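You operate a simulated robot arm through the tools that you are given. There is no shell and no other tool. Be economical: measure what you need, move in short steps, check, and stop when the job is done.

You are at the controls of a simulated robot arm. One attempt, no reset.

Task
Give the blue spray can one burst of air on seat 1.
Fine: compressor on first, off at the end; wait for READY before the can comes off; it goes back on its pad. Set down upright: what you pick out.
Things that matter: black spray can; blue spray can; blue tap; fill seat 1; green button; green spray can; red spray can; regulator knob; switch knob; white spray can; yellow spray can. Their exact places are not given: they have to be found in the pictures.

The check looks at the end state, three seconds after you hand in, the way a careful person would. Anything else that was tipped, shoved, dropped, spilled or broken makes it a failure.

Robot
A 7-joint arm with a two-finger parallel gripper on a trunk, on a base that drives. Base frame: it is fixed to the floor where the robot stands at the start and does not move with it; the origin is under the middle of the robot, x ahead of it, y to its left, z up. Units: m, degrees, N and s.
With the tool pointing down near the work surface it reaches from about 0.2 to 0.7 m from the robot's upright axis, wherever it stands. Its first joint turns from -115.0 to 115.0 degrees. Places, roughly: blue tap [0.5, 0.2, 0.5]; fill seat 1 [-0.1, -0.8, 0.9]; green button [-0.4, -1.1, 0.9]; regulator knob [0.5, 0.1, 0.6]; switch knob [0.6, 0, 0.6]. Payload 3.91 kg.
Tool frame: the origin (TCP) lies between the finger pads and is the grasp point; the fingertips stand 0.03 m ahead of it; z points along the fingers, y is the line along which they close. The gripper opens to 0.11 m. The fingers are 0.02 m wide and 0.01 m thick; the gripper's body (0.048 by 0.112 m) begins 0.055 m behind the TCP.
Orientation is that of the tool frame in the base frame, as a unit quaternion [x, y, z, w]. With the fingers straight down and closing along the base's y, the tool's x points along the base's -x, its y along +y and its z along -z.

Tools
- The arm moves only by the tool drive_tool. Its argument "deltas" is a list of rows, each a list of 7 numbers: the shift along the base's x, y, z in units of 40 mm (1.0 is 40 mm), then the turn, a rotation vector about the base's x, y, z in units of 6 degrees (1.0 is 6 degrees), then the gripper command, from -1 (shut) to 1 (fully open), values between in proportion. In form: [[tx, ty, tz, wx, wy, wz, gripper], ...]. A call has 1 to 8 rows; each row shifts and turns the commanded pose from where the row before left it. A call with a number of a shift or a turn outside -1 to 1 is refused whole. A row lasts 0.2 s, in which the tool goes at most 0.05 m and 8.6 degrees; a call with a longer step from one row to the next is refused whole, and so is a gripper value outside its range. A pose out of reach is approached as far as the arm can. The call stops where the force on the tool passes 40 N (or 10 N more than at its start, if that is more) or the arm is blocked; 0.2 s more then pass. The fingers move at their own pace (about 0.108 m/s each) and stop on an object; they squeeze with about 25 N. The grip force told is the motor's: it shows also when the fingers shut on nothing. Time passes only in rows, and 0.2 s behind the last, so rows that do not move let the fingers close. The reply holds the time, the measured pose of the TCP, the force on the tool along the base axes, the opening and the grip force, in the units named above and with some noise, with the torque about the TCP (base axes, N m) and any sound that the robot's microphone picked up.
- Cameras (640 x 400 px; columns grow to the right, rows downward): "scene" is now at [-0.0122, 0.0876, 1.3571]; the picture's right is [-0.83, -0.55, 0.00], its down [-0.40, 0.60, -0.69] and it looks along [0.38, -0.58, -0.72] (base axes); focal length 238 px, centre (320, 200). "wrist" rides on the gripper at [0.072, 0.017, -0.103] in the tool frame; the picture's right is [-0.23, 0.97, 0.00], its down [-0.76, -0.18, -0.62] and it looks along [-0.61, -0.14, 0.78] (tool axes); focal length 222 px, centre (320, 200).
- grab_frame(camera): a new picture of that camera. No time passes.
- move_column(by): slides the trunk up (or, below 0, down) by that many m; the arm and the scene camera ride with it, the base frame stays. It gives what a move gives, with no picture.
- roll_base(legs): drives the robot by 1 to 6 legs, each [ahead, turn to the left] in m and degrees, along the robot's own axes; the way and the turn of a leg run together, so that a leg with both is an arc; at most 1.5 m and 180 degrees a leg. The arm and the cameras ride along, it lands a little off, and it stops where it bumps. It gives what a move gives.
- head_to(pan, tilt): turns the head with the scene camera to pan (to the left, within 155 degrees either way) and tilt (down, from -29 to 69), counted from straight ahead of the robot. It gives what a move gives.
- locate(camera, pixels): for up to 12 pixels [column, row] of the newest picture of that camera ("zoom" is the newest enlarged one), the place [x, y, z] in the base frame of the surface seen there, good to about 0.003 m, but the place of the scene camera against the robot may be out by one fixed shift of up to 0.012 m in any direction. No time passes.
- close_up(camera, box): a new picture of the part [left, top, right, bottom] of that camera's present view, enlarged. No time passes.
- job_done(): hands the job in; it is judged then, once.

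Keep the steps short. Do not move on a guess: measure, check each grasp and each placing, and mend mistakes. In all there are 80 turns and 52 pictures (those below and enlarged ones count). Leave the gripper open and the arm clear of the work at the hand-in unless told otherwise, and finish with a single line.

The tools are called after "Request:" as name(argument=value, ...) on one line, values as JSON. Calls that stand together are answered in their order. drive_tool: Moves the arm, as the interface text tells. Its arguments: {"type":"object","properties":{"deltas":{"type":"array","items":{"type":"array","items":{"type":"number"}}}},"required":["deltas"]} The other tools are called the same way: move_column (by) slides the trunk up or down; roll_base (legs) drives the base; head_to (pan, tilt) turns the head that bears the scene camera; grab_frame (camera) takes a picture; locate (camera, pixels) gives the place of the surface under pixels of a picture; close_up (camera, box) takes an enlarged picture of a part of a camera's view; job_done () hands the job in.

At the start:

```text
time: 0.0
position: [-0.0145, -0.4443, 1.1615]
orientation: [0.0, 1.0, 0.0, 0.0]
contact_force: [-0.1, 0.2, 0.8]
torque: [-0.02, 0.01, 0.0]
gripper_width: 0.1099
grip_force: 0.0
trunk travel left (down, up): [-0.475, 0.515]
robot x, y, heading: [0.0002, -0.0023, -0.1]
head pan, tilt: [-56.6, 46.1]
```

scene: 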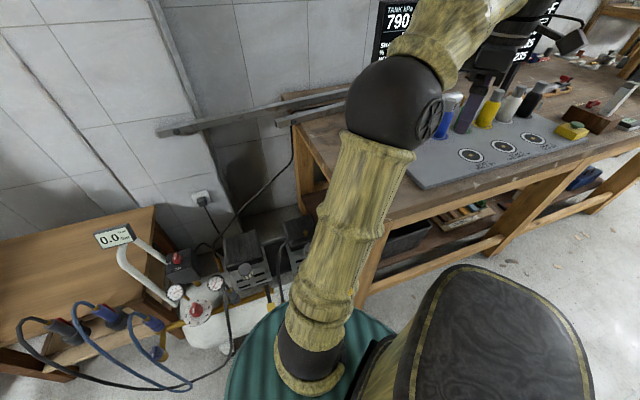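
wrist: 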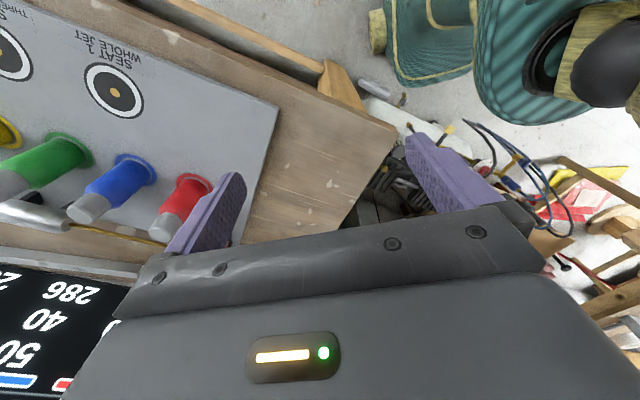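

I see a compressor low at left and a bench with cans and a display on the right. I'll take enlarged views of the compressor and the display.

Request:
close_up(camera="scene", box=[80, 200, 320, 350])

Request:
close_up(camera="scene", box=[370, 0, 640, 170])

```text
2.67 times, centred on (200, 275) of scene
```

zoom: 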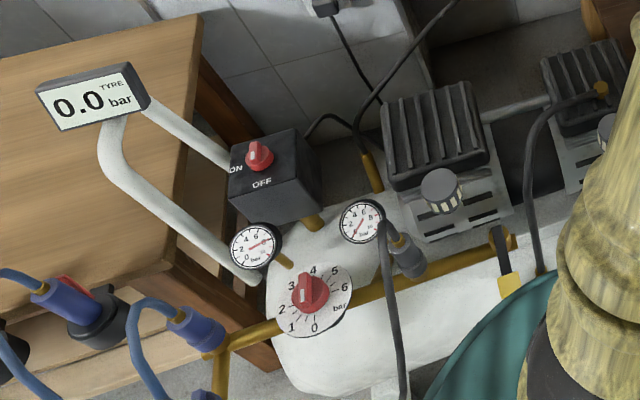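

```text
2.35 times, centred on (505, 85) of scene
```

zoom: 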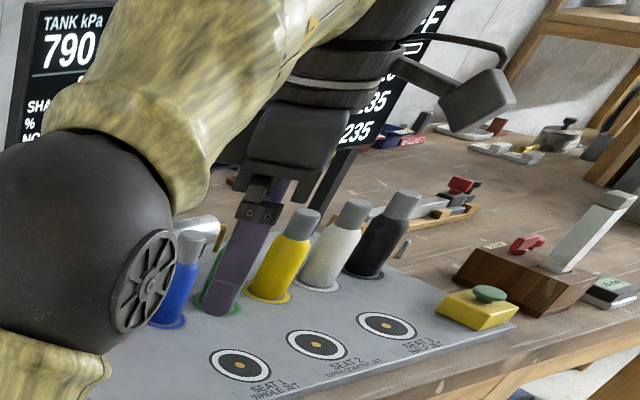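

The display is partly hidden. I'll turn the head to the right and read it.

Request:
head_to(pan=-90, tilt=25)

Request:
grab_frame(camera="scene")

```text
time: 1.0
position: [-0.0145, -0.4425, 1.1617]
orientation: [-0.001, 1.0, 0.0, 0.0]
contact_force: [0.0, 0.7, -0.1]
torque: [-0.04, 0.0, 0.02]
gripper_width: 0.11
grip_force: 0.1
trunk travel left (down, up): [-0.475, 0.515]
robot x, y, heading: [-0.0007, -0.0003, -0.0]
head pan, tilt: [-90.0, 25.0]
```

```text
47 pictures are left
```

scene: 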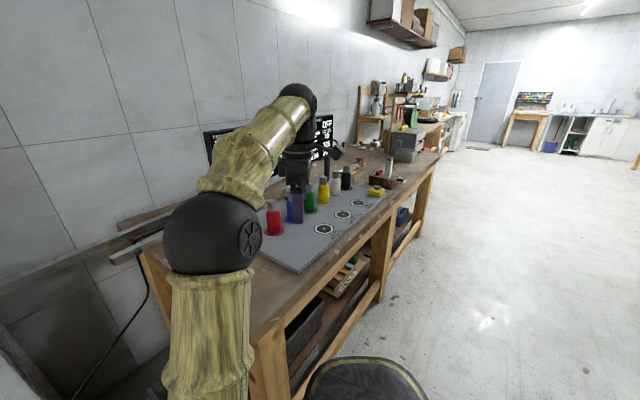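

The arm hides the display. I'll do the compressor first, so I'm looking straight ahead and down.

Request:
head_to(pan=0, tilt=50)

Request:
grab_frame(camera="scene")

Request:
close_up(camera="scene", box=[220, 100, 460, 250])

```text
time: 2.6
position: [-0.0142, -0.4434, 1.1622]
orientation: [0.001, 1.0, 0.0, 0.0]
contact_force: [0.5, -0.2, 0.3]
torque: [0.0, -0.01, 0.01]
gripper_width: 0.1102
grip_force: 0.1
trunk travel left (down, up): [-0.475, 0.515]
robot x, y, heading: [0.0001, -0.0019, -0.1]
head pan, tilt: [0.0, 50.0]
```

```text
46 pictures are left
```

scene: 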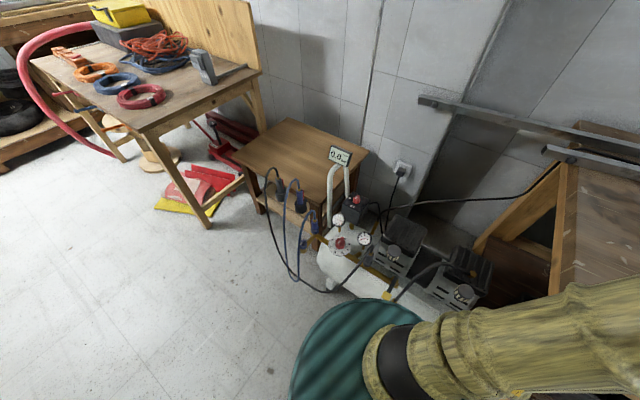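

```text
2.67 times, centred on (340, 175) of scene
```

zoom: 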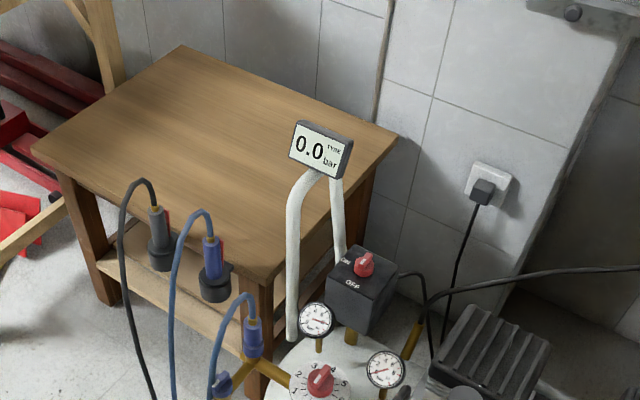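

Request:
close_up(camera="scene", box=[300, 180, 396, 240])

Request:
close_up(camera="scene", box=[270, 210, 398, 290])

```text
6.67 times, centred on (348, 210) of scene
```

zoom: 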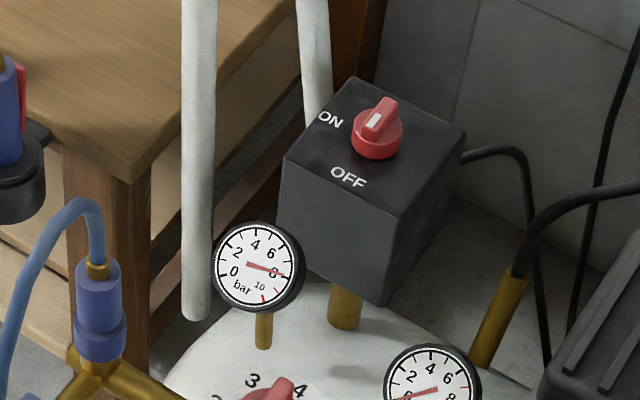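

```text
5.00 times, centred on (334, 250) of scene
```

zoom: 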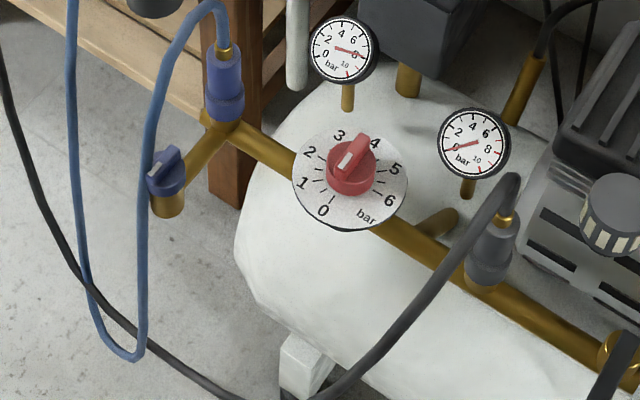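

The switch mark points at OFF and the regulator is near 0. I'll measure the knobs from the views I have: the zoom for the regulator and tap, the scene for the switch.

Request:
locate(camera="zoom", pixels=[[361, 140], [344, 163], [352, 152], [323, 211], [302, 184], [310, 152], [340, 135], [375, 143], [395, 168], [390, 201], [172, 162], [152, 182]])

Request:
close_up(camera="scene", box=[332, 185, 380, 215])

```text
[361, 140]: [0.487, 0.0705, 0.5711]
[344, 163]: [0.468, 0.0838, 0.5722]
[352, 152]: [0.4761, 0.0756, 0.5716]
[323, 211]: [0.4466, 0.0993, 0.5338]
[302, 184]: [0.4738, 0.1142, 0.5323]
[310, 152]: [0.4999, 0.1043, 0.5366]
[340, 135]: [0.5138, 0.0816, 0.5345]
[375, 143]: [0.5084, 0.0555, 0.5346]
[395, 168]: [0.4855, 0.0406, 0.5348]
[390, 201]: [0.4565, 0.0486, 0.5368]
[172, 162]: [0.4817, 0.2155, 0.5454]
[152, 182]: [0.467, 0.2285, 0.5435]
```

```text
13.33 times, centred on (356, 200) of scene
```

zoom: 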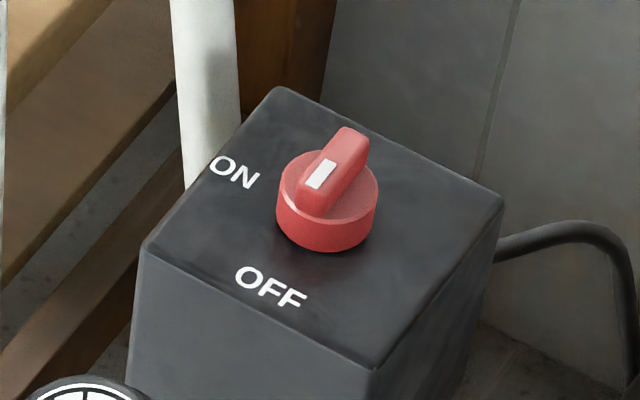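

Request:
locate(camera="zoom", pixels=[[312, 190], [330, 165], [350, 138], [318, 175], [234, 172], [270, 288], [325, 240], [360, 190], [145, 248], [375, 365], [500, 200], [280, 92]])

Request:
drive_tool(deltas=[[0.85, 0.85, 0, 0, 0, 0, 0], [0.85, 0.85, 0, 0, 0, 0, 0], [0.85, 0.85, 0, 0, 0, 0, 0], [0.85, 0.85, 0, 0, 0, 0, 0], [0.85, 0.85, 0, 0, 0, 0, 0], [0.85, 0.85, 0, 0, 0, 0, 0], [0.85, 0.85, 0, 0, 0, 0, 0]])

```text
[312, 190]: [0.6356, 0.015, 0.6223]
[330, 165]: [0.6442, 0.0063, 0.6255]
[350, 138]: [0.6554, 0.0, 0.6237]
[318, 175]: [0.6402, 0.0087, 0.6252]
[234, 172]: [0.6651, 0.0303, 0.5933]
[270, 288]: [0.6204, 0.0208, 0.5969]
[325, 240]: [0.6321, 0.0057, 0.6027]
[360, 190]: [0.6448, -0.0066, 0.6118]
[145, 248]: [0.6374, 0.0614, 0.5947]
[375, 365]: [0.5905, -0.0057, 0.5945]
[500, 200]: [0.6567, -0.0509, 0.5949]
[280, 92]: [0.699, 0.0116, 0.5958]
```

```text
time: 4.2
position: [0.2259, -0.2029, 1.1657]
orientation: [0.001, 1.0, 0.0, 0.0]
contact_force: [-0.8, 0.4, 0.0]
torque: [0.01, 0.0, 0.02]
gripper_width: 0.055
grip_force: 0.0
trunk travel left (down, up): [-0.475, 0.515]
robot x, y, heading: [0.0008, 0.0011, 0.0]
head pan, tilt: [0.0, 50.0]
```

Switch bar centre is at about (0.645, 0.005), with OFF at 145° and ON at 55°. The arm is now out of the way of the display, so I'll read it.

Request:
head_to(pan=-95, tilt=30)

Request:
grab_frame(camera="scene")

```text
time: 6.0
position: [0.2257, -0.2041, 1.1646]
orientation: [0.0, 1.0, 0.0, 0.0]
contact_force: [0.1, 0.6, 0.3]
torque: [0.0, -0.02, -0.02]
gripper_width: 0.0551
grip_force: 0.1
trunk travel left (down, up): [-0.475, 0.515]
robot x, y, heading: [-0.0008, 0.0014, -0.1]
head pan, tilt: [-95.0, 30.0]
```

```text
41 pictures are left
```

scene: 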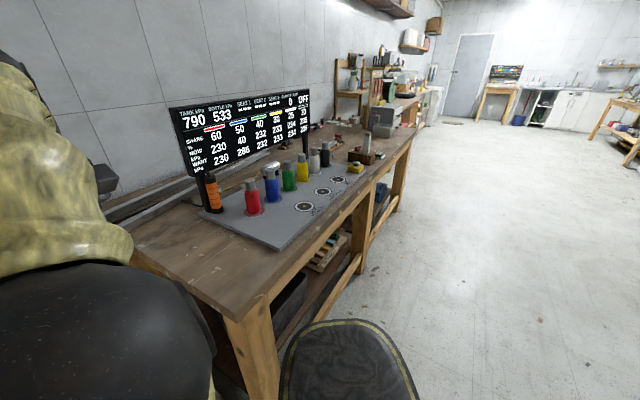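

Request:
close_up(camera="scene", box=[164, 82, 324, 182])

Request:
close_up(camera="scene", box=[190, 125, 398, 255])

```text
4.00 times, centred on (244, 132) of scene
```

zoom: 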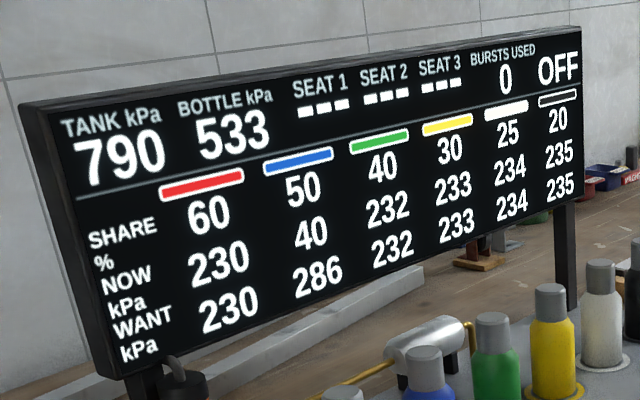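

```text
3.08 times, centred on (294, 190) of scene
```

zoom: 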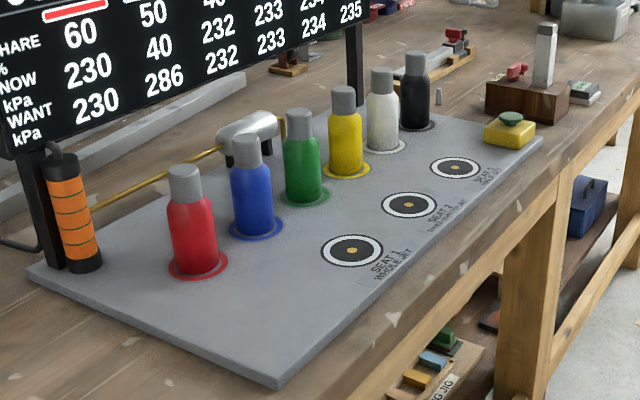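

The display says: compressor OFF, bottle 533, blue 40 now, wanted 286. 40 + 50 % × 493 = 286.5, so exactly one burst. The regulator and tap stay untouched. Next I'll move the arm toward the switch, turning it so the fingers close across the knob bar, and look again.

Request:
drive_tool(deltas=[[0.98, 0.725, 0, 0, 0, -0.833, 0], [0.98, 0.725, 0, 0, 0, -0.833, 0], [0.98, 0.725, 0, 0, 0, -0.833, 0], [0.98, 0.725, 0, 0, 0, -0.833, 0], [0.98, 0.725, 0, 0, 0, -0.833, 0], [0.98, 0.725, 0, 0, 0, -0.833, 0], [0.98, 0.725, 0, 0, 0, -0.833, 0]])

Request:
head_to(pan=0, tilt=50)

Request:
grab_frame(camera="scene")

Request:
grab_frame(camera="wrist")

```text
time: 7.5
position: [0.4993, 0.0001, 1.163]
orientation: [0.302, 0.953, 0.0, -0.001]
contact_force: [0.6, -0.5, -0.4]
torque: [0.01, 0.0, -0.03]
gripper_width: 0.0551
grip_force: 0.0
trunk travel left (down, up): [-0.475, 0.515]
robot x, y, heading: [-0.0011, 0.0031, 0.2]
head pan, tilt: [-95.0, 30.0]
```

```text
time: 9.3
position: [0.4983, -0.0009, 1.1639]
orientation: [0.3, 0.954, 0.0, 0.0]
contact_force: [0.5, -0.5, -1.0]
torque: [0.03, -0.02, 0.0]
gripper_width: 0.0549
grip_force: 0.0
trunk travel left (down, up): [-0.475, 0.515]
robot x, y, heading: [-0.002, -0.0019, 0.0]
head pan, tilt: [0.0, 50.0]
```

```text
38 pictures are left
```

scene: 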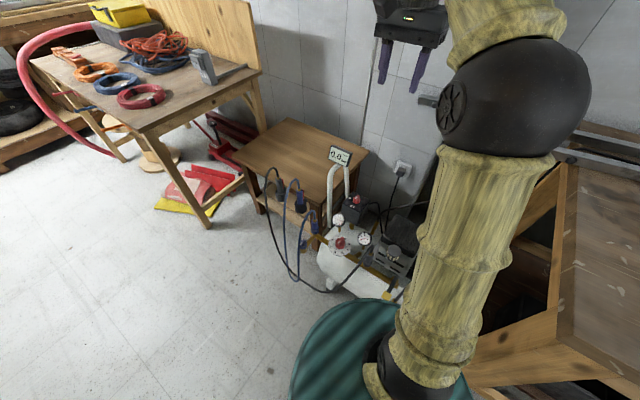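

```text
37 pictures are left
```

wrist: 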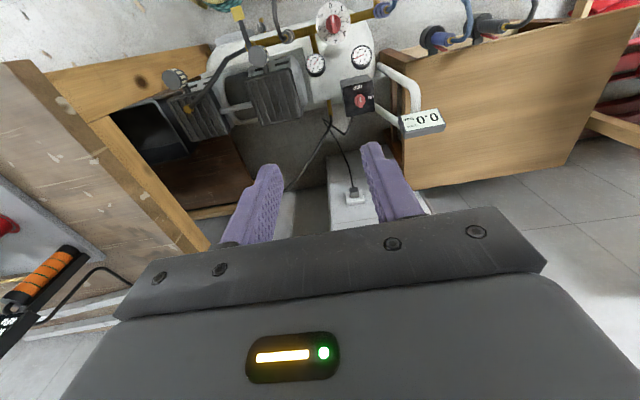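

Locating the switch knob and the TYRE panel in both cameras to find the camera offset and check clearance.

Request:
locate(camera="wrist", pixels=[[361, 100], [361, 92], [345, 90], [371, 82], [375, 110], [350, 115], [422, 120], [403, 132], [441, 108], [412, 90], [334, 25], [398, 127]])

Request:
locate(camera="scene", pixels=[[357, 198], [340, 155], [349, 153], [330, 160], [334, 185], [348, 168]])

Request:
close_up(camera="wrist", box=[300, 60, 460, 160])

```text
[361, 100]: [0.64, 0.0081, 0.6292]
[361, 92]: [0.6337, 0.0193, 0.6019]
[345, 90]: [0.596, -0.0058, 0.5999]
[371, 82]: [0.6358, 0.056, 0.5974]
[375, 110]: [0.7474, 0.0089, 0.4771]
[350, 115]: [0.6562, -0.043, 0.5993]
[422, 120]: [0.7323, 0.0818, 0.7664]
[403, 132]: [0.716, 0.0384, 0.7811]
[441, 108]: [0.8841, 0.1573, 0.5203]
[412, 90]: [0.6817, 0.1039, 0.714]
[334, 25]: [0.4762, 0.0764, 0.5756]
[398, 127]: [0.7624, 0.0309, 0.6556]
```

```text
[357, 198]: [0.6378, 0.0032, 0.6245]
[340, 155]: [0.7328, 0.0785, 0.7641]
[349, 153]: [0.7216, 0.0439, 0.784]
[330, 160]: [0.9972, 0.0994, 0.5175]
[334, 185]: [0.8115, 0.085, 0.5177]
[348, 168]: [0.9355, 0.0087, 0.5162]
```

```text
4.00 times, centred on (380, 110) of wrist
```

zoom: 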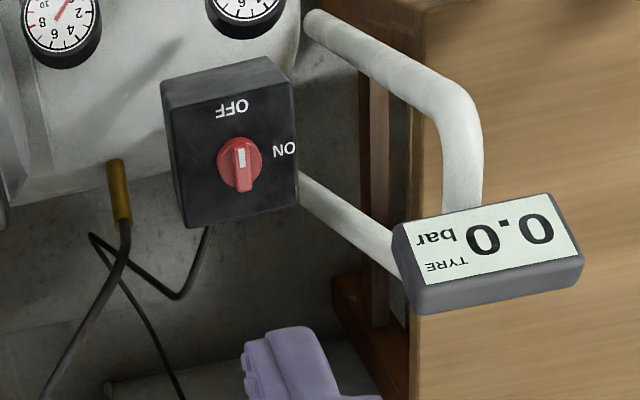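

The panel and its pipe stand just left of and beyond the switch, so the wrist camera would swing close to them. I'll flip the tool by +180° first, high up and clear.

Request:
drive_tool(deltas=[[0, 0, 0, 0, 0, 1, 0], [0, 0, 0, 0, 0, 1, 0], [0, 0, 0, 0, 0, 1, 0], [0, 0, 0, 0, 0, 1, 0], [0, 0, 0, 0, 0, 1, 0], [0, 0, 0, 0, 0, 1, 0], [0, 0, 0, 0, 0, 1, 0], [0, 0, 0, 0, 0, 1, 0]])

Request:
drive_tool(deltas=[[0, 0, 0, 0, 0, 1, 0], [0, 0, 0, 0, 0, 1, 0], [0, 0, 0, 0, 0, 1, 0], [0, 0, 0, 0, 0, 1, 0], [0, 0, 0, 0, 0, 1, 0], [0, 0, 0, 0, 0, 1, 0], [0, 0, 0, 0, 0, 1, 0], [0, 0, 0, 0, 0, 1, 0]])

Request:
drive_tool(deltas=[[0, 0, 0, 0, 0, 1, 0], [0, 0, 0, 0, 0, 1, 0], [0, 0, 0, 0, 0, 1, 0], [0, 0, 0, 0, 0, 1, 0], [0, 0, 0, 0, 0, 1, 0], [0, 0, 0, 0, 0, 1, 0], [0, 0, 0, 0, 0, 1, 0]])

Request:
drive_tool(deltas=[[0, 0, 0, 0, 0, 1, 0], [0, 0, 0, 0, 0, 1, 0], [0, 0, 0, 0, 0, 1, 0], [0, 0, 0, 0, 0, 1, 0], [0, 0, 0, 0, 0, 1, 0], [0, 0, 0, 0, 0, 1, 0], [0, 0, 0, 0, 0, 1, 0]])

```text
time: 11.1
position: [0.4972, -0.0029, 1.1606]
orientation: [-0.114, 0.994, 0.0, 0.0]
contact_force: [0.9, -0.1, 0.0]
torque: [-0.01, 0.02, -0.04]
gripper_width: 0.0549
grip_force: 0.1
trunk travel left (down, up): [-0.475, 0.515]
robot x, y, heading: [0.0011, 0.0015, 0.3]
head pan, tilt: [0.0, 50.0]
```

```text
time: 12.9
position: [0.4977, -0.0027, 1.161]
orientation: [-0.508, 0.861, 0.0, 0.0]
contact_force: [0.3, 0.5, -0.3]
torque: [-0.03, 0.01, -0.02]
gripper_width: 0.055
grip_force: 0.1
trunk travel left (down, up): [-0.475, 0.515]
robot x, y, heading: [-0.0017, -0.0011, 0.1]
head pan, tilt: [0.0, 50.0]
```

```text
time: 14.5
position: [0.498, -0.0014, 1.1613]
orientation: [0.784, -0.621, 0.0, 0.0]
contact_force: [0.0, 0.1, 0.6]
torque: [0.0, -0.01, 0.01]
gripper_width: 0.0549
grip_force: 0.0
trunk travel left (down, up): [-0.475, 0.515]
robot x, y, heading: [-0.0034, 0.0019, -0.2]
head pan, tilt: [0.0, 50.0]
```

```text
time: 16.1
position: [0.4983, -0.0015, 1.1615]
orientation: [0.954, -0.3, 0.0, 0.0]
contact_force: [0.5, -0.7, 0.6]
torque: [0.02, -0.02, 0.02]
gripper_width: 0.055
grip_force: 0.0
trunk travel left (down, up): [-0.475, 0.515]
robot x, y, heading: [-0.0019, 0.0003, -0.2]
head pan, tilt: [0.0, 50.0]
```

The flip worked. Now over the knob (0.644, 0.006), lowering the trunk to z ≈ 0.80.

Request:
drive_tool(deltas=[[0.91, 0.045, 0, 0, 0, 0, -0.1], [0.91, 0.045, 0, 0, 0, 0, -0.1], [0.91, 0.045, 0, 0, 0, 0, -0.1], [0.91, 0.045, 0, 0, 0, 0, -0.1]])

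Request:
move_column(by=-0.36)

Request:
grab_frame(camera="wrist")

```text
time: 17.1
position: [0.5645, 0.0009, 1.1573]
orientation: [0.953, -0.302, -0.003, 0.0]
contact_force: [0.3, 0.1, -0.3]
torque: [0.01, 0.03, 0.02]
gripper_width: 0.0495
grip_force: 0.1
out of reach, approached as far as the arm can: row 2, 3, 4
trunk travel left (down, up): [-0.475, 0.515]
robot x, y, heading: [0.0014, -0.0021, 0.1]
head pan, tilt: [0.0, 50.0]
```

```text
time: 20.6
position: [0.5651, 0.0003, 0.7978]
orientation: [0.953, -0.302, -0.002, -0.001]
contact_force: [0.2, -0.3, 0.3]
torque: [-0.01, -0.02, 0.06]
gripper_width: 0.0494
grip_force: 0.0
trunk travel left (down, up): [-0.115, 0.875]
robot x, y, heading: [-0.0018, -0.0037, 0.0]
head pan, tilt: [0.0, 50.0]
```

```text
35 pictures are left
```

wrist: 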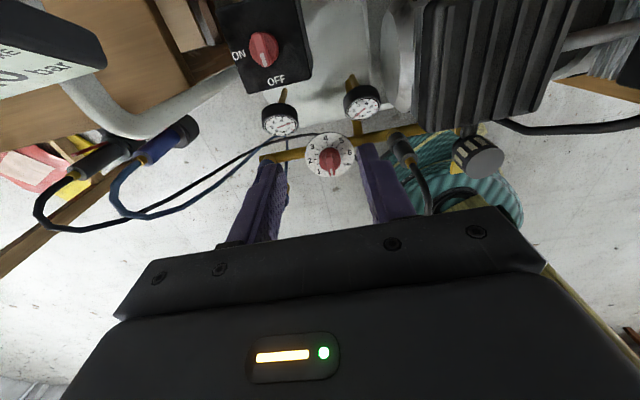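

High up the reach is shorter. I'll raise the trunk by 0.12 m and lower the arm instead.

Request:
move_column(by=0.12)

Request:
drive_tool(deltas=[[0, 0, -1, 0, 0, 0, -0.1], [0, 0, -1, 0, 0, 0, -0.1], [0, 0, -1, 0, 0, 0, -0.1], [0.5, 0.05, 0, 0, 0, 0, -0.1], [0.5, 0.05, 0, 0, 0, 0, -0.1]])

Request:
grab_frame(camera="wrist")

```text
time: 22.1
position: [0.5655, 0.0015, 0.9173]
orientation: [0.953, -0.301, -0.003, -0.001]
contact_force: [0.3, 0.1, -0.4]
torque: [-0.01, 0.02, 0.01]
gripper_width: 0.0495
grip_force: 0.1
trunk travel left (down, up): [-0.235, 0.755]
robot x, y, heading: [0.0005, 0.0007, -0.2]
head pan, tilt: [0.0, 50.0]
```

```text
time: 23.3
position: [0.6035, 0.0069, 0.7974]
orientation: [0.953, -0.302, -0.003, -0.001]
contact_force: [-0.4, 0.0, 1.6]
torque: [0.01, -0.01, 0.05]
gripper_width: 0.0497
grip_force: 0.1
trunk travel left (down, up): [-0.235, 0.755]
robot x, y, heading: [-0.001, 0.0015, -0.4]
head pan, tilt: [0.0, 50.0]
```

```text
34 pictures are left
```

wrist: 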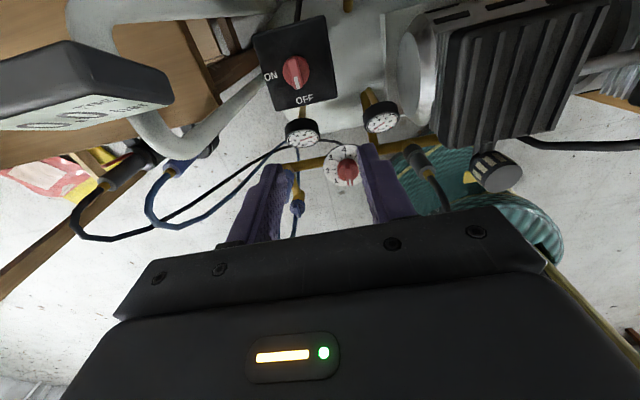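

Measuring the knob bar with the wrist camera.

Request:
close_up(camera="wrist", box=[250, 30, 346, 90])

Request:
locate(camera="wrist", pixels=[[297, 70], [295, 62], [299, 80], [300, 72], [110, 75], [160, 100], [150, 130], [190, 120]])

```text
6.67 times, centred on (298, 60) of wrist
```

zoom: 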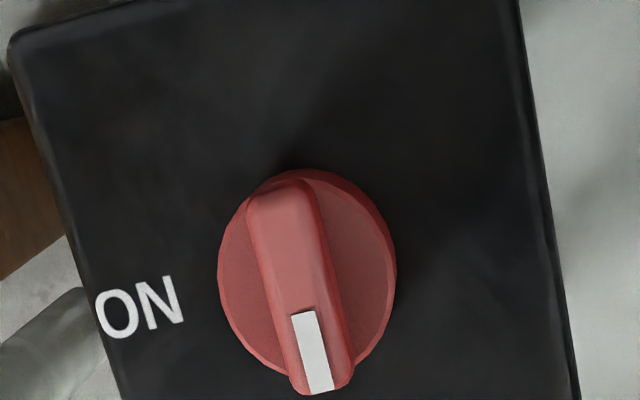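

```text
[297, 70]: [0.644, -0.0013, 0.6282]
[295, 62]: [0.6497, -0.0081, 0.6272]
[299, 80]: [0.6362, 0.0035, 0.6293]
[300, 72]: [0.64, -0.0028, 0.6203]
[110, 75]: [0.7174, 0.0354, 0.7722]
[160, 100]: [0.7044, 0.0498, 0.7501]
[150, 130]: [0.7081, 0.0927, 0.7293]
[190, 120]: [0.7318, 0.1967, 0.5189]
```

Request:
locate(camera="zoom", pixels=[[275, 195], [283, 230], [295, 280], [312, 350], [318, 380], [262, 270], [318, 260], [230, 270], [375, 250], [480, 200], [305, 360]])

```text
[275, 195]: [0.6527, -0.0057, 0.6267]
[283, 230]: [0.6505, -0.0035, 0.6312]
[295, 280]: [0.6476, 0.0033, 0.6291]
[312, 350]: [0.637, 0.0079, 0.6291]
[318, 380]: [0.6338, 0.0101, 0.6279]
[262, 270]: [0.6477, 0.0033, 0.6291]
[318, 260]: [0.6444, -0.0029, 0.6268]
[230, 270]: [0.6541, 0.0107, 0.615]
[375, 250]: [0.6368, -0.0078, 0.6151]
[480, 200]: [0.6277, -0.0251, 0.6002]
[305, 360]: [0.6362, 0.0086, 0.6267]
```

Knob centre is about (0.644, 0.002), bar top 0.629, disc top 0.615. Before descending I'll check the pipe to the left of the box.

Request:
locate(camera="wrist", pixels=[[210, 130], [235, 110], [255, 92], [180, 145], [80, 40], [95, 20], [165, 105], [130, 72]])

Request:
drive_tool(deltas=[[0.5, -0.06, 0, 0, 0, 0, -0.1], [0.5, -0.06, 0, 0, 0, 0, -0.1], [0, 0, -0.7, 0, 0, 0, -0.1], [0, 0, -0.7, 0, 0, 0, -0.1]])

Request:
grab_frame(camera="scene")

```text
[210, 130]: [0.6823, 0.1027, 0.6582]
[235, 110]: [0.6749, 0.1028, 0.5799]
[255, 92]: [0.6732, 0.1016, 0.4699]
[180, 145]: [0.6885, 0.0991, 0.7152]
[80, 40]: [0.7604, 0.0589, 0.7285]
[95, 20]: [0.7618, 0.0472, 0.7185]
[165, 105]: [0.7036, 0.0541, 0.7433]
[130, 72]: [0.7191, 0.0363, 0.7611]
```

```text
time: 24.3
position: [0.6462, 0.0009, 0.7421]
orientation: [0.954, -0.301, -0.003, 0.0]
contact_force: [-0.7, 0.4, 0.4]
torque: [0.02, -0.01, 0.0]
gripper_width: 0.0495
grip_force: 0.0
trunk travel left (down, up): [-0.235, 0.755]
robot x, y, heading: [0.0, -0.0002, -0.0]
head pan, tilt: [0.0, 50.0]
```

```text
32 pictures are left
```

scene: 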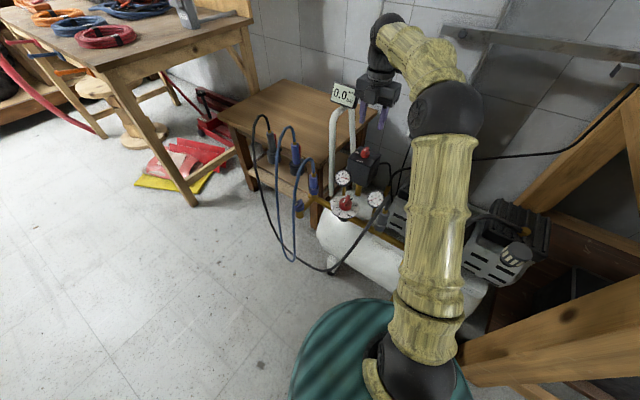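

Clear of the panel. Descending to z ≈ 0.648, then closing.

Request:
drive_tool(deltas=[[-0.05, 0.03, -0.78, 0, 0, 0, -0.1], [0, 0, -0.78, 0, 0, 0, -0.1], [0, 0, -0.77, 0, 0, 0, -0.1]])

Request:
grab_frame(camera="wrist")

```text
time: 25.1
position: [0.6446, 0.0026, 0.6476]
orientation: [0.953, -0.302, -0.002, 0.0]
contact_force: [0.4, -0.5, -0.3]
torque: [-0.03, 0.0, -0.01]
gripper_width: 0.0494
grip_force: 0.0
trunk travel left (down, up): [-0.235, 0.755]
robot x, y, heading: [-0.0024, -0.0007, -0.1]
head pan, tilt: [0.0, 50.0]
```

```text
31 pictures are left
```

wrist: 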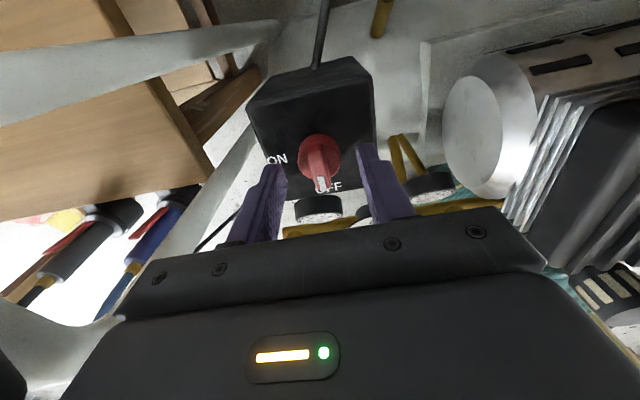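

The bar is between the fingers. Closing.

Request:
drive_tool(deltas=[[0, 0, 0, 0, 0, 0, -1], [0, 0, 0, 0, 0, 0, -1], [0, 0, 0, 0, 0, 0, -1]])

```text
time: 25.9
position: [0.6435, 0.0035, 0.6468]
orientation: [0.954, -0.301, -0.003, -0.001]
contact_force: [2.6, 4.1, -3.3]
torque: [-0.36, -0.76, -0.61]
gripper_width: 0.0108
grip_force: 45.4
trunk travel left (down, up): [-0.235, 0.755]
robot x, y, heading: [-0.0038, -0.0013, 0.0]
head pan, tilt: [0.0, 50.0]
```

Gripped at 10.8 mm. Turning clockwise by 90°.

Request:
drive_tool(deltas=[[0, 0, 0, 0, 0, -1, -1], [0, 0, 0, 0, 0, -1, -1], [0, 0, 0, 0, 0, -1, -1], [0, 0, 0, 0, 0, -1, -1], [0, 0, 0, 0, 0, -1, -1], [0, 0, 0, 0, 0, -1, -1], [0, 0, 0, 0, 0, -1, -1], [0, 0, 0, 0, 0, -1, -1]])

Request:
drive_tool(deltas=[[0, 0, 0, 0, 0, -1, -1], [0, 0, 0, 0, 0, -1, -1], [0, 0, 0, 0, 0, -1, -1], [0, 0, 0, 0, 0, -1, -1], [0, 0, 0, 0, 0, -1, -1], [0, 0, 0, 0, 0, -1, -1], [0, 0, 0, 0, 0, -1, -1]])

Request:
grab_frame(camera="wrist")

```text
time: 27.7
position: [0.6443, 0.0012, 0.6469]
orientation: [0.747, -0.664, -0.002, 0.0]
contact_force: [18.0, 9.5, -6.1]
torque: [-0.44, -0.55, 0.0]
gripper_width: 0.0104
grip_force: 45.2
trunk travel left (down, up): [-0.235, 0.755]
robot x, y, heading: [-0.001, -0.0004, -0.0]
head pan, tilt: [0.0, 50.0]
```

```text
time: 29.3
position: [0.6441, 0.0012, 0.6469]
orientation: [-0.46, 0.888, 0.002, 0.001]
contact_force: [15.7, 13.0, -7.5]
torque: [1.04, -0.9, 0.0]
gripper_width: 0.0109
grip_force: 45.2
trunk travel left (down, up): [-0.235, 0.755]
robot x, y, heading: [-0.0014, -0.0023, -0.0]
head pan, tilt: [0.0, 50.0]
```

```text
30 pictures are left
```

wrist: 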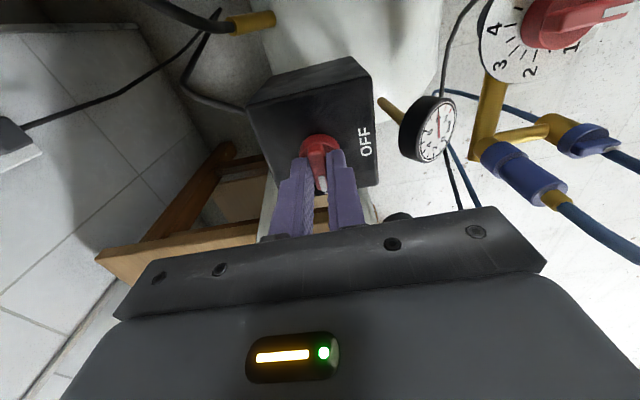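

Turned 90°. No compressor sound reported yet. Opening, retreating up, and checking the knob and the board.

Request:
drive_tool(deltas=[[0, 0, 0, 0, 0, 0, 0], [0, 0, 0, 0, 0, 0, 0], [0, 0, 0.5, 0, 0, 0, 0], [0, 0, 1, 0, 0, 0, 0], [0, 0, 1, 0, 0, 0, 0], [0, 0, 1, 0, 0, 0, 0]])

Request:
head_to(pan=0, tilt=45)

Request:
close_up(camera="scene", box=[300, 110, 428, 190])

```text
time: 30.7
position: [0.6422, 0.0007, 0.7893]
orientation: [-0.46, 0.888, 0.002, 0.002]
contact_force: [-0.1, 0.5, 0.2]
torque: [0.03, 0.04, -0.04]
gripper_width: 0.0553
grip_force: 0.1
trunk travel left (down, up): [-0.235, 0.755]
robot x, y, heading: [-0.0024, -0.0035, -0.1]
head pan, tilt: [0.0, 50.0]
```

```text
time: 31.3
position: [0.6424, 0.0013, 0.7865]
orientation: [-0.461, 0.887, 0.002, 0.001]
contact_force: [-0.1, 0.2, 0.3]
torque: [-0.03, 0.0, 0.0]
gripper_width: 0.055
grip_force: 0.2
trunk travel left (down, up): [-0.235, 0.755]
robot x, y, heading: [0.0018, -0.0017, -0.0]
head pan, tilt: [0.0, 45.0]
```

```text
5.00 times, centred on (364, 150) of scene
```

zoom: 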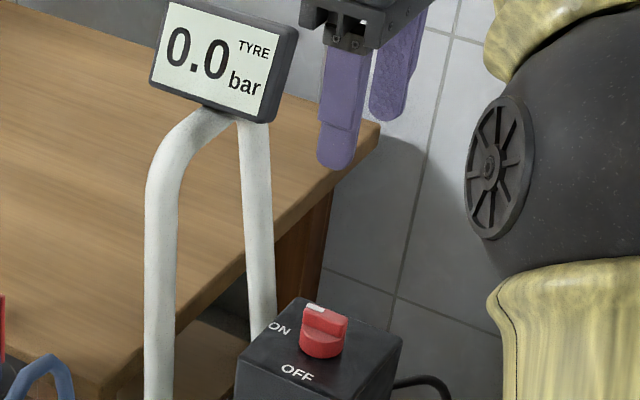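

The mark points at ON. I'll raise the trunk, draw the arm back, then look at the bench.

Request:
move_column(by=0.33)

Request:
drive_tool(deltas=[[-1, 0, 0, 0, 0, 0, 0], [-1, 0, 0, 0, 0, 0, 0], [-1, 0, 0, 0, 0, 0, 0], [-1, 0, 0, 0, 0, 0, 0], [-1, 0, 0, 0, 0, 0, 0], [-1, 0, 0, 0, 0, 0, 0]])

Request:
head_to(pan=-95, tilt=35)

Request:
close_up(camera="scene", box=[160, 50, 416, 210])

```text
time: 34.6
position: [0.6423, 0.0007, 1.1181]
orientation: [-0.461, 0.887, 0.001, 0.002]
contact_force: [-0.7, -0.5, -0.5]
torque: [0.0, -0.03, 0.03]
gripper_width: 0.0551
grip_force: 0.1
trunk travel left (down, up): [-0.565, 0.425]
robot x, y, heading: [0.0015, -0.0006, -0.1]
head pan, tilt: [0.0, 45.0]
```

```text
time: 36.0
position: [0.4031, -0.0018, 1.1198]
orientation: [-0.46, 0.888, 0.001, 0.002]
contact_force: [-0.5, -0.7, 0.8]
torque: [0.0, -0.01, 0.01]
gripper_width: 0.055
grip_force: 0.1
trunk travel left (down, up): [-0.565, 0.425]
robot x, y, heading: [0.0014, -0.0027, 0.2]
head pan, tilt: [0.0, 45.0]
```

```text
time: 37.7
position: [0.4058, -0.0022, 1.1194]
orientation: [-0.461, 0.888, 0.001, 0.003]
contact_force: [0.8, -0.1, 0.2]
torque: [0.0, -0.01, 0.02]
gripper_width: 0.0549
grip_force: 0.0
trunk travel left (down, up): [-0.565, 0.425]
robot x, y, heading: [0.0001, -0.0006, -0.1]
head pan, tilt: [-95.0, 35.0]
```

```text
2.50 times, centred on (288, 130) of scene
```

zoom: 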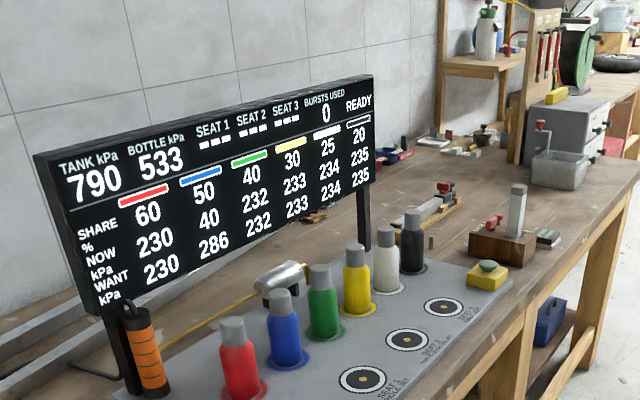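

The board says READY. Measuring cans, seats, button and bench edge.

Request:
locate(camera="zoom", pixels=[[280, 293], [284, 335], [231, 325], [319, 270], [356, 248], [362, 379], [407, 339], [487, 266], [510, 285], [270, 365], [440, 390], [500, 345]])

Request:
grab_frame(camera="scene")

```text
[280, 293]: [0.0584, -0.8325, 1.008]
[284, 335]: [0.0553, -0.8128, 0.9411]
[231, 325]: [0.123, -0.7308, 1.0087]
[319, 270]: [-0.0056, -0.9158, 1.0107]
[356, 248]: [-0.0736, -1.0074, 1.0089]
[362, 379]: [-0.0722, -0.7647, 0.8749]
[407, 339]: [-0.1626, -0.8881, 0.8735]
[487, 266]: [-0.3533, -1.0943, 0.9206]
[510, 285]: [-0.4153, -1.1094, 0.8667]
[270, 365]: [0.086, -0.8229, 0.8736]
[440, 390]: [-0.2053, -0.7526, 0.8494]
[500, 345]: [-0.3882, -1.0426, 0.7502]
```

```text
27 pictures are left
```

scene: 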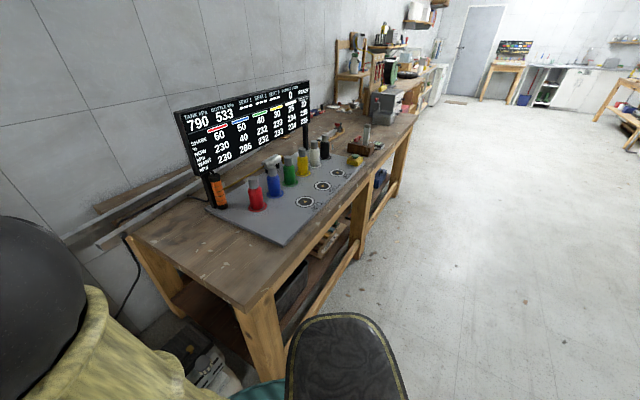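

Measuring the bench corner, edge and the robot's own base disc.

Request:
locate(camera="scene", pixels=[[250, 308], [290, 264], [340, 218], [130, 240], [262, 390], [250, 393], [300, 330], [350, 325], [265, 365], [370, 240], [420, 380]])

Request:
head_to(pan=-60, tilt=69)

Request:
grab_frame(camera="scene")

```text
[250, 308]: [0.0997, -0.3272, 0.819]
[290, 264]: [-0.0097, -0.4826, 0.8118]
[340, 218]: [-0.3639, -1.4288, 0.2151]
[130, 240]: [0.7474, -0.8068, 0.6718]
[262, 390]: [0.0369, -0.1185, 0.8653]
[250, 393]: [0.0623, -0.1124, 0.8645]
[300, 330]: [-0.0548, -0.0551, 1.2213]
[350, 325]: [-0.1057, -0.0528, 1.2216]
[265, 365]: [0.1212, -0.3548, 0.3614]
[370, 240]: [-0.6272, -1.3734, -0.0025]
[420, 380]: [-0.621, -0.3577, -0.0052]
```

```text
time: 38.7
position: [0.4049, -0.0022, 1.1197]
orientation: [-0.461, 0.887, 0.001, 0.002]
contact_force: [0.0, 1.3, 0.6]
torque: [-0.02, 0.05, 0.01]
gripper_width: 0.055
grip_force: 0.1
trunk travel left (down, up): [-0.565, 0.425]
robot x, y, heading: [-0.0011, -0.0039, 0.2]
head pan, tilt: [-60.0, 68.8]
```

```text
26 pictures are left
```

scene: 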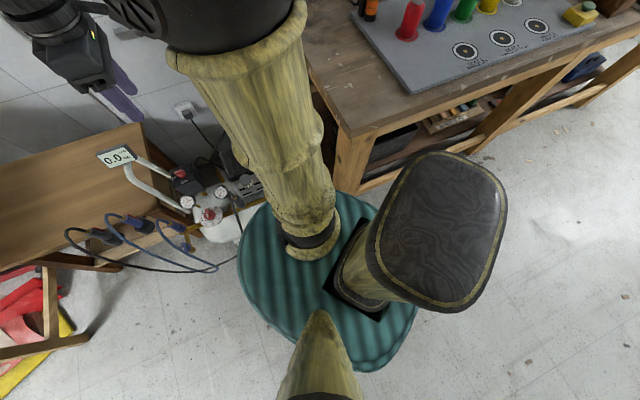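

Request:
locate(camera="scene", pixels=[[243, 260], [376, 210], [414, 320], [370, 368], [300, 196], [350, 134], [345, 160], [400, 105], [500, 80], [350, 185]])

```text
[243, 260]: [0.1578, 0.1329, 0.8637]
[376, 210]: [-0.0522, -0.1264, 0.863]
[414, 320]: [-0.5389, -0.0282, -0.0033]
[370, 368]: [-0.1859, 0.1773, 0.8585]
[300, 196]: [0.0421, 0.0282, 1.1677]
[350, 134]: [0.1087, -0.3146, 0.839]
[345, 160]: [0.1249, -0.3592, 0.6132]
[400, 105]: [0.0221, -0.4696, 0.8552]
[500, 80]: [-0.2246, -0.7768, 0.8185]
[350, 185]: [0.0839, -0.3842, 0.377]
```

Bench edge and robot position are clear: the robot is at 0.27 m from the edge line, past its near end. Driving: turn right 130°, 0.82 m along the bench, then turn 65° left.

Request:
roll_base(legs=[[0, -130], [0.818, 0], [0, 65]])

Request:
head_to(pan=25, tilt=50)

Request:
grab_frame(camera="scene")

```text
time: 51.3
position: [-0.3597, -0.9949, 1.1191]
orientation: [0.095, 0.995, 0.0, 0.002]
contact_force: [-0.3, -0.3, 0.8]
torque: [-0.03, -0.02, 0.0]
gripper_width: 0.0551
grip_force: 0.1
trunk travel left (down, up): [-0.565, 0.425]
robot x, y, heading: [-0.523, -0.626, -65.9]
head pan, tilt: [-60.0, 68.8]
```

```text
time: 52.9
position: [-0.3622, -0.9957, 1.1201]
orientation: [0.095, 0.995, 0.0, 0.002]
contact_force: [-0.3, 0.0, -0.6]
torque: [-0.01, 0.01, 0.0]
gripper_width: 0.0549
grip_force: 0.0
trunk travel left (down, up): [-0.565, 0.425]
robot x, y, heading: [-0.5262, -0.6224, -65.8]
head pan, tilt: [25.0, 50.0]
```

```text
25 pictures are left
```

scene: 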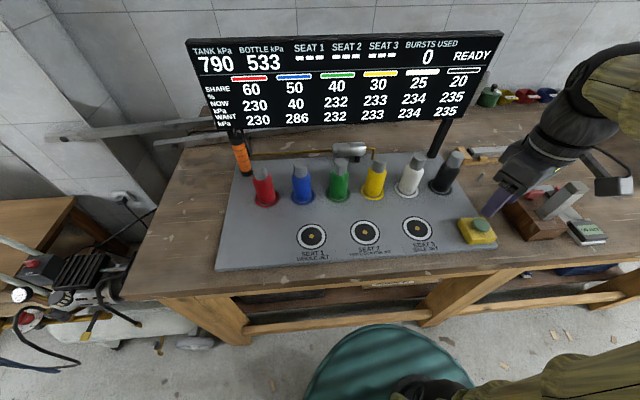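

I have a good view, and the board says READY. I'll move the arm toward the blue can, turning so the fingers close along the can row.

Request:
drive_tool(deltas=[[0.948, 0.377, 0, 0, 0, -0.51, 0.5], [0.948, 0.377, 0, 0, 0, -0.51, 0.5], [0.948, 0.377, 0, 0, 0, -0.51, 0.5], [0.948, 0.377, 0, 0, 0, -0.51, 0.5], [0.948, 0.377, 0, 0, 0, -0.51, 0.5], [0.948, 0.377, 0, 0, 0, -0.51, 0.5], [0.948, 0.377, 0, 0, 0, -0.51, 0.5], [0.948, 0.377, 0, 0, 0, -0.51, 0.5]])

Request:
grab_frame(camera="wrist")

```text
time: 54.7
position: [-0.0564, -0.8725, 1.1201]
orientation: [0.304, 0.953, -0.001, 0.003]
contact_force: [0.0, 0.7, 0.1]
torque: [-0.01, 0.01, 0.0]
gripper_width: 0.0825
grip_force: 0.1
trunk travel left (down, up): [-0.565, 0.425]
robot x, y, heading: [-0.5267, -0.6241, -65.5]
head pan, tilt: [25.0, 50.0]
```

```text
24 pictures are left
```

wrist: 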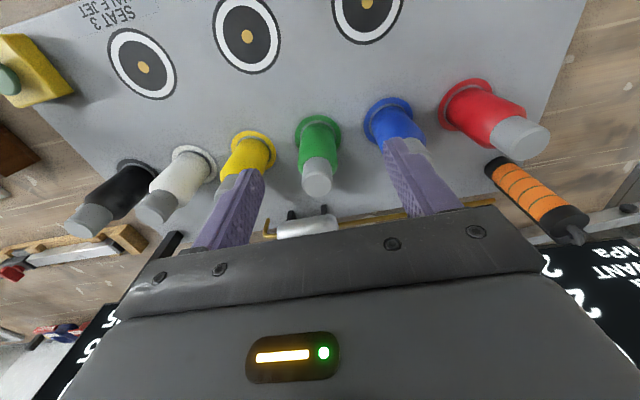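

Shifting in front of the blue can to measure it between the fingers.

Request:
drive_tool(deltas=[[0.7, 0.9, 0, 0, 0, 0, 0.5], [0.7, 0.9, 0, 0, 0, 0, 0.5]])

Request:
grab_frame(camera="wrist")

```text
time: 55.3
position: [0.0004, -0.8004, 1.1205]
orientation: [0.304, 0.953, -0.001, 0.003]
contact_force: [-0.1, 0.4, -0.7]
torque: [0.02, -0.02, -0.01]
gripper_width: 0.0825
grip_force: 0.1
trunk travel left (down, up): [-0.565, 0.425]
robot x, y, heading: [-0.5257, -0.6245, -65.8]
head pan, tilt: [25.0, 50.0]
```

```text
23 pictures are left
```

wrist: 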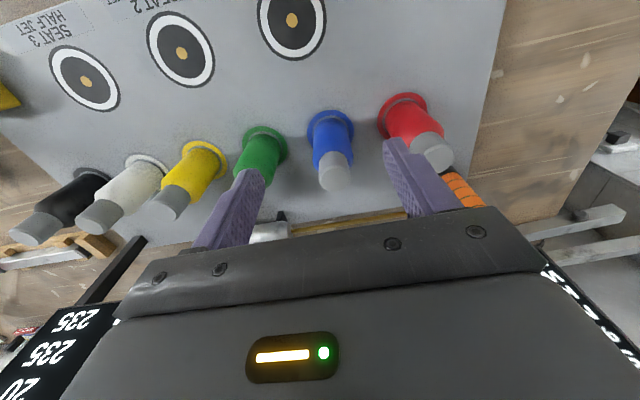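

Request:
close_up(camera="wrist", box=[240, 90, 416, 200])

Request:
locate(camera="wrist", pixels=[[335, 182], [322, 176], [350, 172], [334, 166], [308, 130], [352, 128], [328, 112], [292, 20], [180, 53], [320, 130], [345, 160], [334, 190]])

```text
3.64 times, centred on (328, 145) of wrist
```

zoom: 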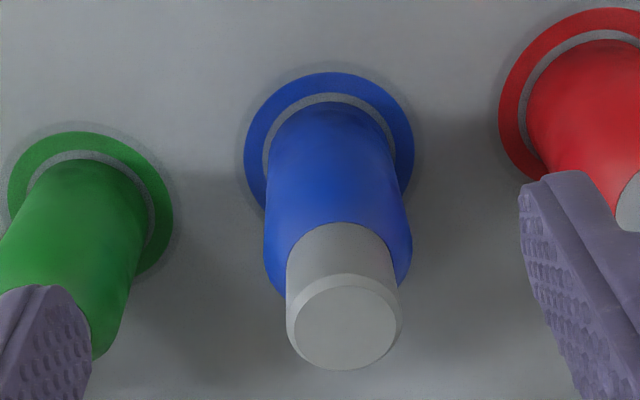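

```text
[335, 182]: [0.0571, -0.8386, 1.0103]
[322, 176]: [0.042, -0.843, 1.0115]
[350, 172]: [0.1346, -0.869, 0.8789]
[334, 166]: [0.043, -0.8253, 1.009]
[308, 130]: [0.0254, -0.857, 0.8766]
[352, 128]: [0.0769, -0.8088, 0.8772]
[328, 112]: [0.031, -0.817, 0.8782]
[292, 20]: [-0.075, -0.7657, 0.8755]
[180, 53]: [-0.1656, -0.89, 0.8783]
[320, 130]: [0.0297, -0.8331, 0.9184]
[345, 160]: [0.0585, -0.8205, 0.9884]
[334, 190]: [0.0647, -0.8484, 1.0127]
```

Request:
locate(camera="zoom", pixels=[[300, 328], [390, 328], [346, 295], [346, 362], [248, 165], [410, 165], [333, 76], [275, 92], [392, 92], [340, 245], [340, 215], [260, 195]])

```text
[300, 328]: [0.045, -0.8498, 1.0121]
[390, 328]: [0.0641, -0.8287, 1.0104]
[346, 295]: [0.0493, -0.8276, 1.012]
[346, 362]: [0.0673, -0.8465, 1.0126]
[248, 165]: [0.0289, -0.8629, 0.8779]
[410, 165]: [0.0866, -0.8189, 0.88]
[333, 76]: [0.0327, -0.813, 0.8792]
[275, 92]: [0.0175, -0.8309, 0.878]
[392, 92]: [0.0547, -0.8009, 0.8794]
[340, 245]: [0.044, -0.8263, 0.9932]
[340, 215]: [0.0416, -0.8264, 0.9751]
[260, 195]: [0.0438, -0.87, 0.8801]
```

The blue can and pad centre are at (0.057, -0.8385), cap top 1.011. Seat 1 centre is at (-0.075, -0.766). Moving above the can.

Request:
drive_tool(deltas=[[0.71, -0.475, 0, 0, 0, 0, 0.5], [0.71, -0.475, 0, 0, 0, 0, 0.5], [0, 0, -0.5, 0, 0, 0, 0.5]])

Request:
grab_frame(camera="wrist")

```text
time: 56.1
position: [0.0562, -0.8409, 1.1008]
orientation: [0.304, 0.953, -0.001, 0.003]
contact_force: [-0.8, 0.7, -0.3]
torque: [-0.01, 0.0, -0.04]
gripper_width: 0.0826
grip_force: 0.0
trunk travel left (down, up): [-0.565, 0.425]
robot x, y, heading: [-0.5248, -0.6312, -65.7]
head pan, tilt: [25.0, 50.0]
```

```text
21 pictures are left
```

wrist: 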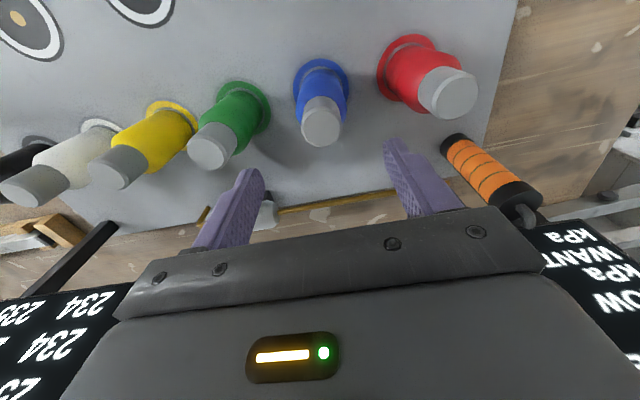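

Aligned. Descending to 0.965.

Request:
drive_tool(deltas=[[0.02, 0.05, -0.85, 0, 0, 0, 0.5], [0, 0, -0.85, 0, 0, 0, 0.5], [0, 0, -0.85, 0, 0, 0, 0.5], [0, 0, -0.85, 0, 0, 0, 0.5]])

Request:
grab_frame(camera="wrist")

```text
time: 57.1
position: [0.0581, -0.8381, 0.9626]
orientation: [0.304, 0.953, -0.002, 0.003]
contact_force: [-0.7, 0.0, -0.5]
torque: [0.02, -0.01, 0.01]
gripper_width: 0.0825
grip_force: 0.1
trunk travel left (down, up): [-0.565, 0.425]
robot x, y, heading: [-0.5259, -0.626, -65.8]
head pan, tilt: [25.0, 50.0]
```

```text
20 pictures are left
```

wrist: 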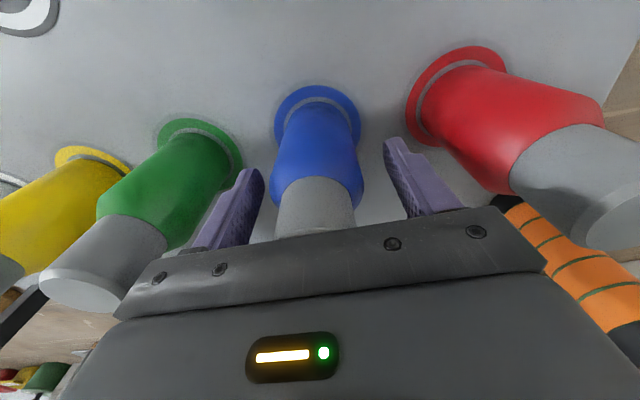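

The can is centred between the fingers. Closing.

Request:
drive_tool(deltas=[[0, 0, 0, 0, 0, 0, -1], [0, 0, 0, 0, 0, 0, -1], [0, 0, 0, 0, 0, 0, -1]])

Request:
drive_tool(deltas=[[0, 0, 0.5, 0, 0, 0, -1], [0, 0, 0.5, 0, 0, 0, -1]])

Request:
grab_frame(camera="wrist")

```text
time: 57.9
position: [0.0569, -0.8381, 0.9632]
orientation: [0.304, 0.953, -0.001, 0.002]
contact_force: [-0.3, 0.0, 0.4]
torque: [-0.05, 0.04, 0.02]
gripper_width: 0.0532
grip_force: 24.8
trunk travel left (down, up): [-0.565, 0.425]
robot x, y, heading: [-0.5269, -0.6254, -65.7]
head pan, tilt: [25.0, 50.0]
```

```text
time: 58.5
position: [0.0566, -0.8394, 1.003]
orientation: [0.304, 0.953, -0.001, 0.003]
contact_force: [-0.5, 0.2, -2.5]
torque: [0.01, 0.02, 0.03]
gripper_width: 0.0535
grip_force: 25.3
trunk travel left (down, up): [-0.565, 0.425]
robot x, y, heading: [-0.5225, -0.6281, -65.7]
head pan, tilt: [25.0, 50.0]
```

```text
19 pictures are left
```

wrist: 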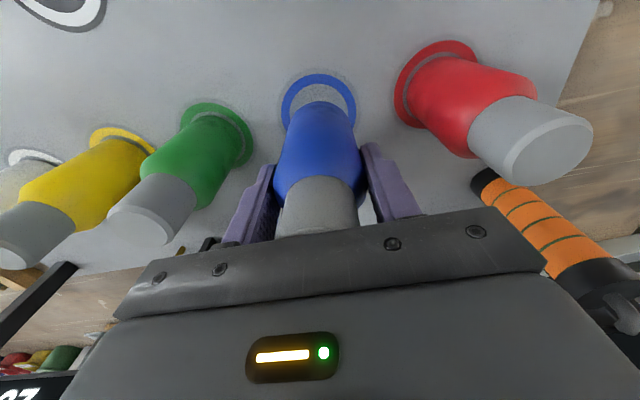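

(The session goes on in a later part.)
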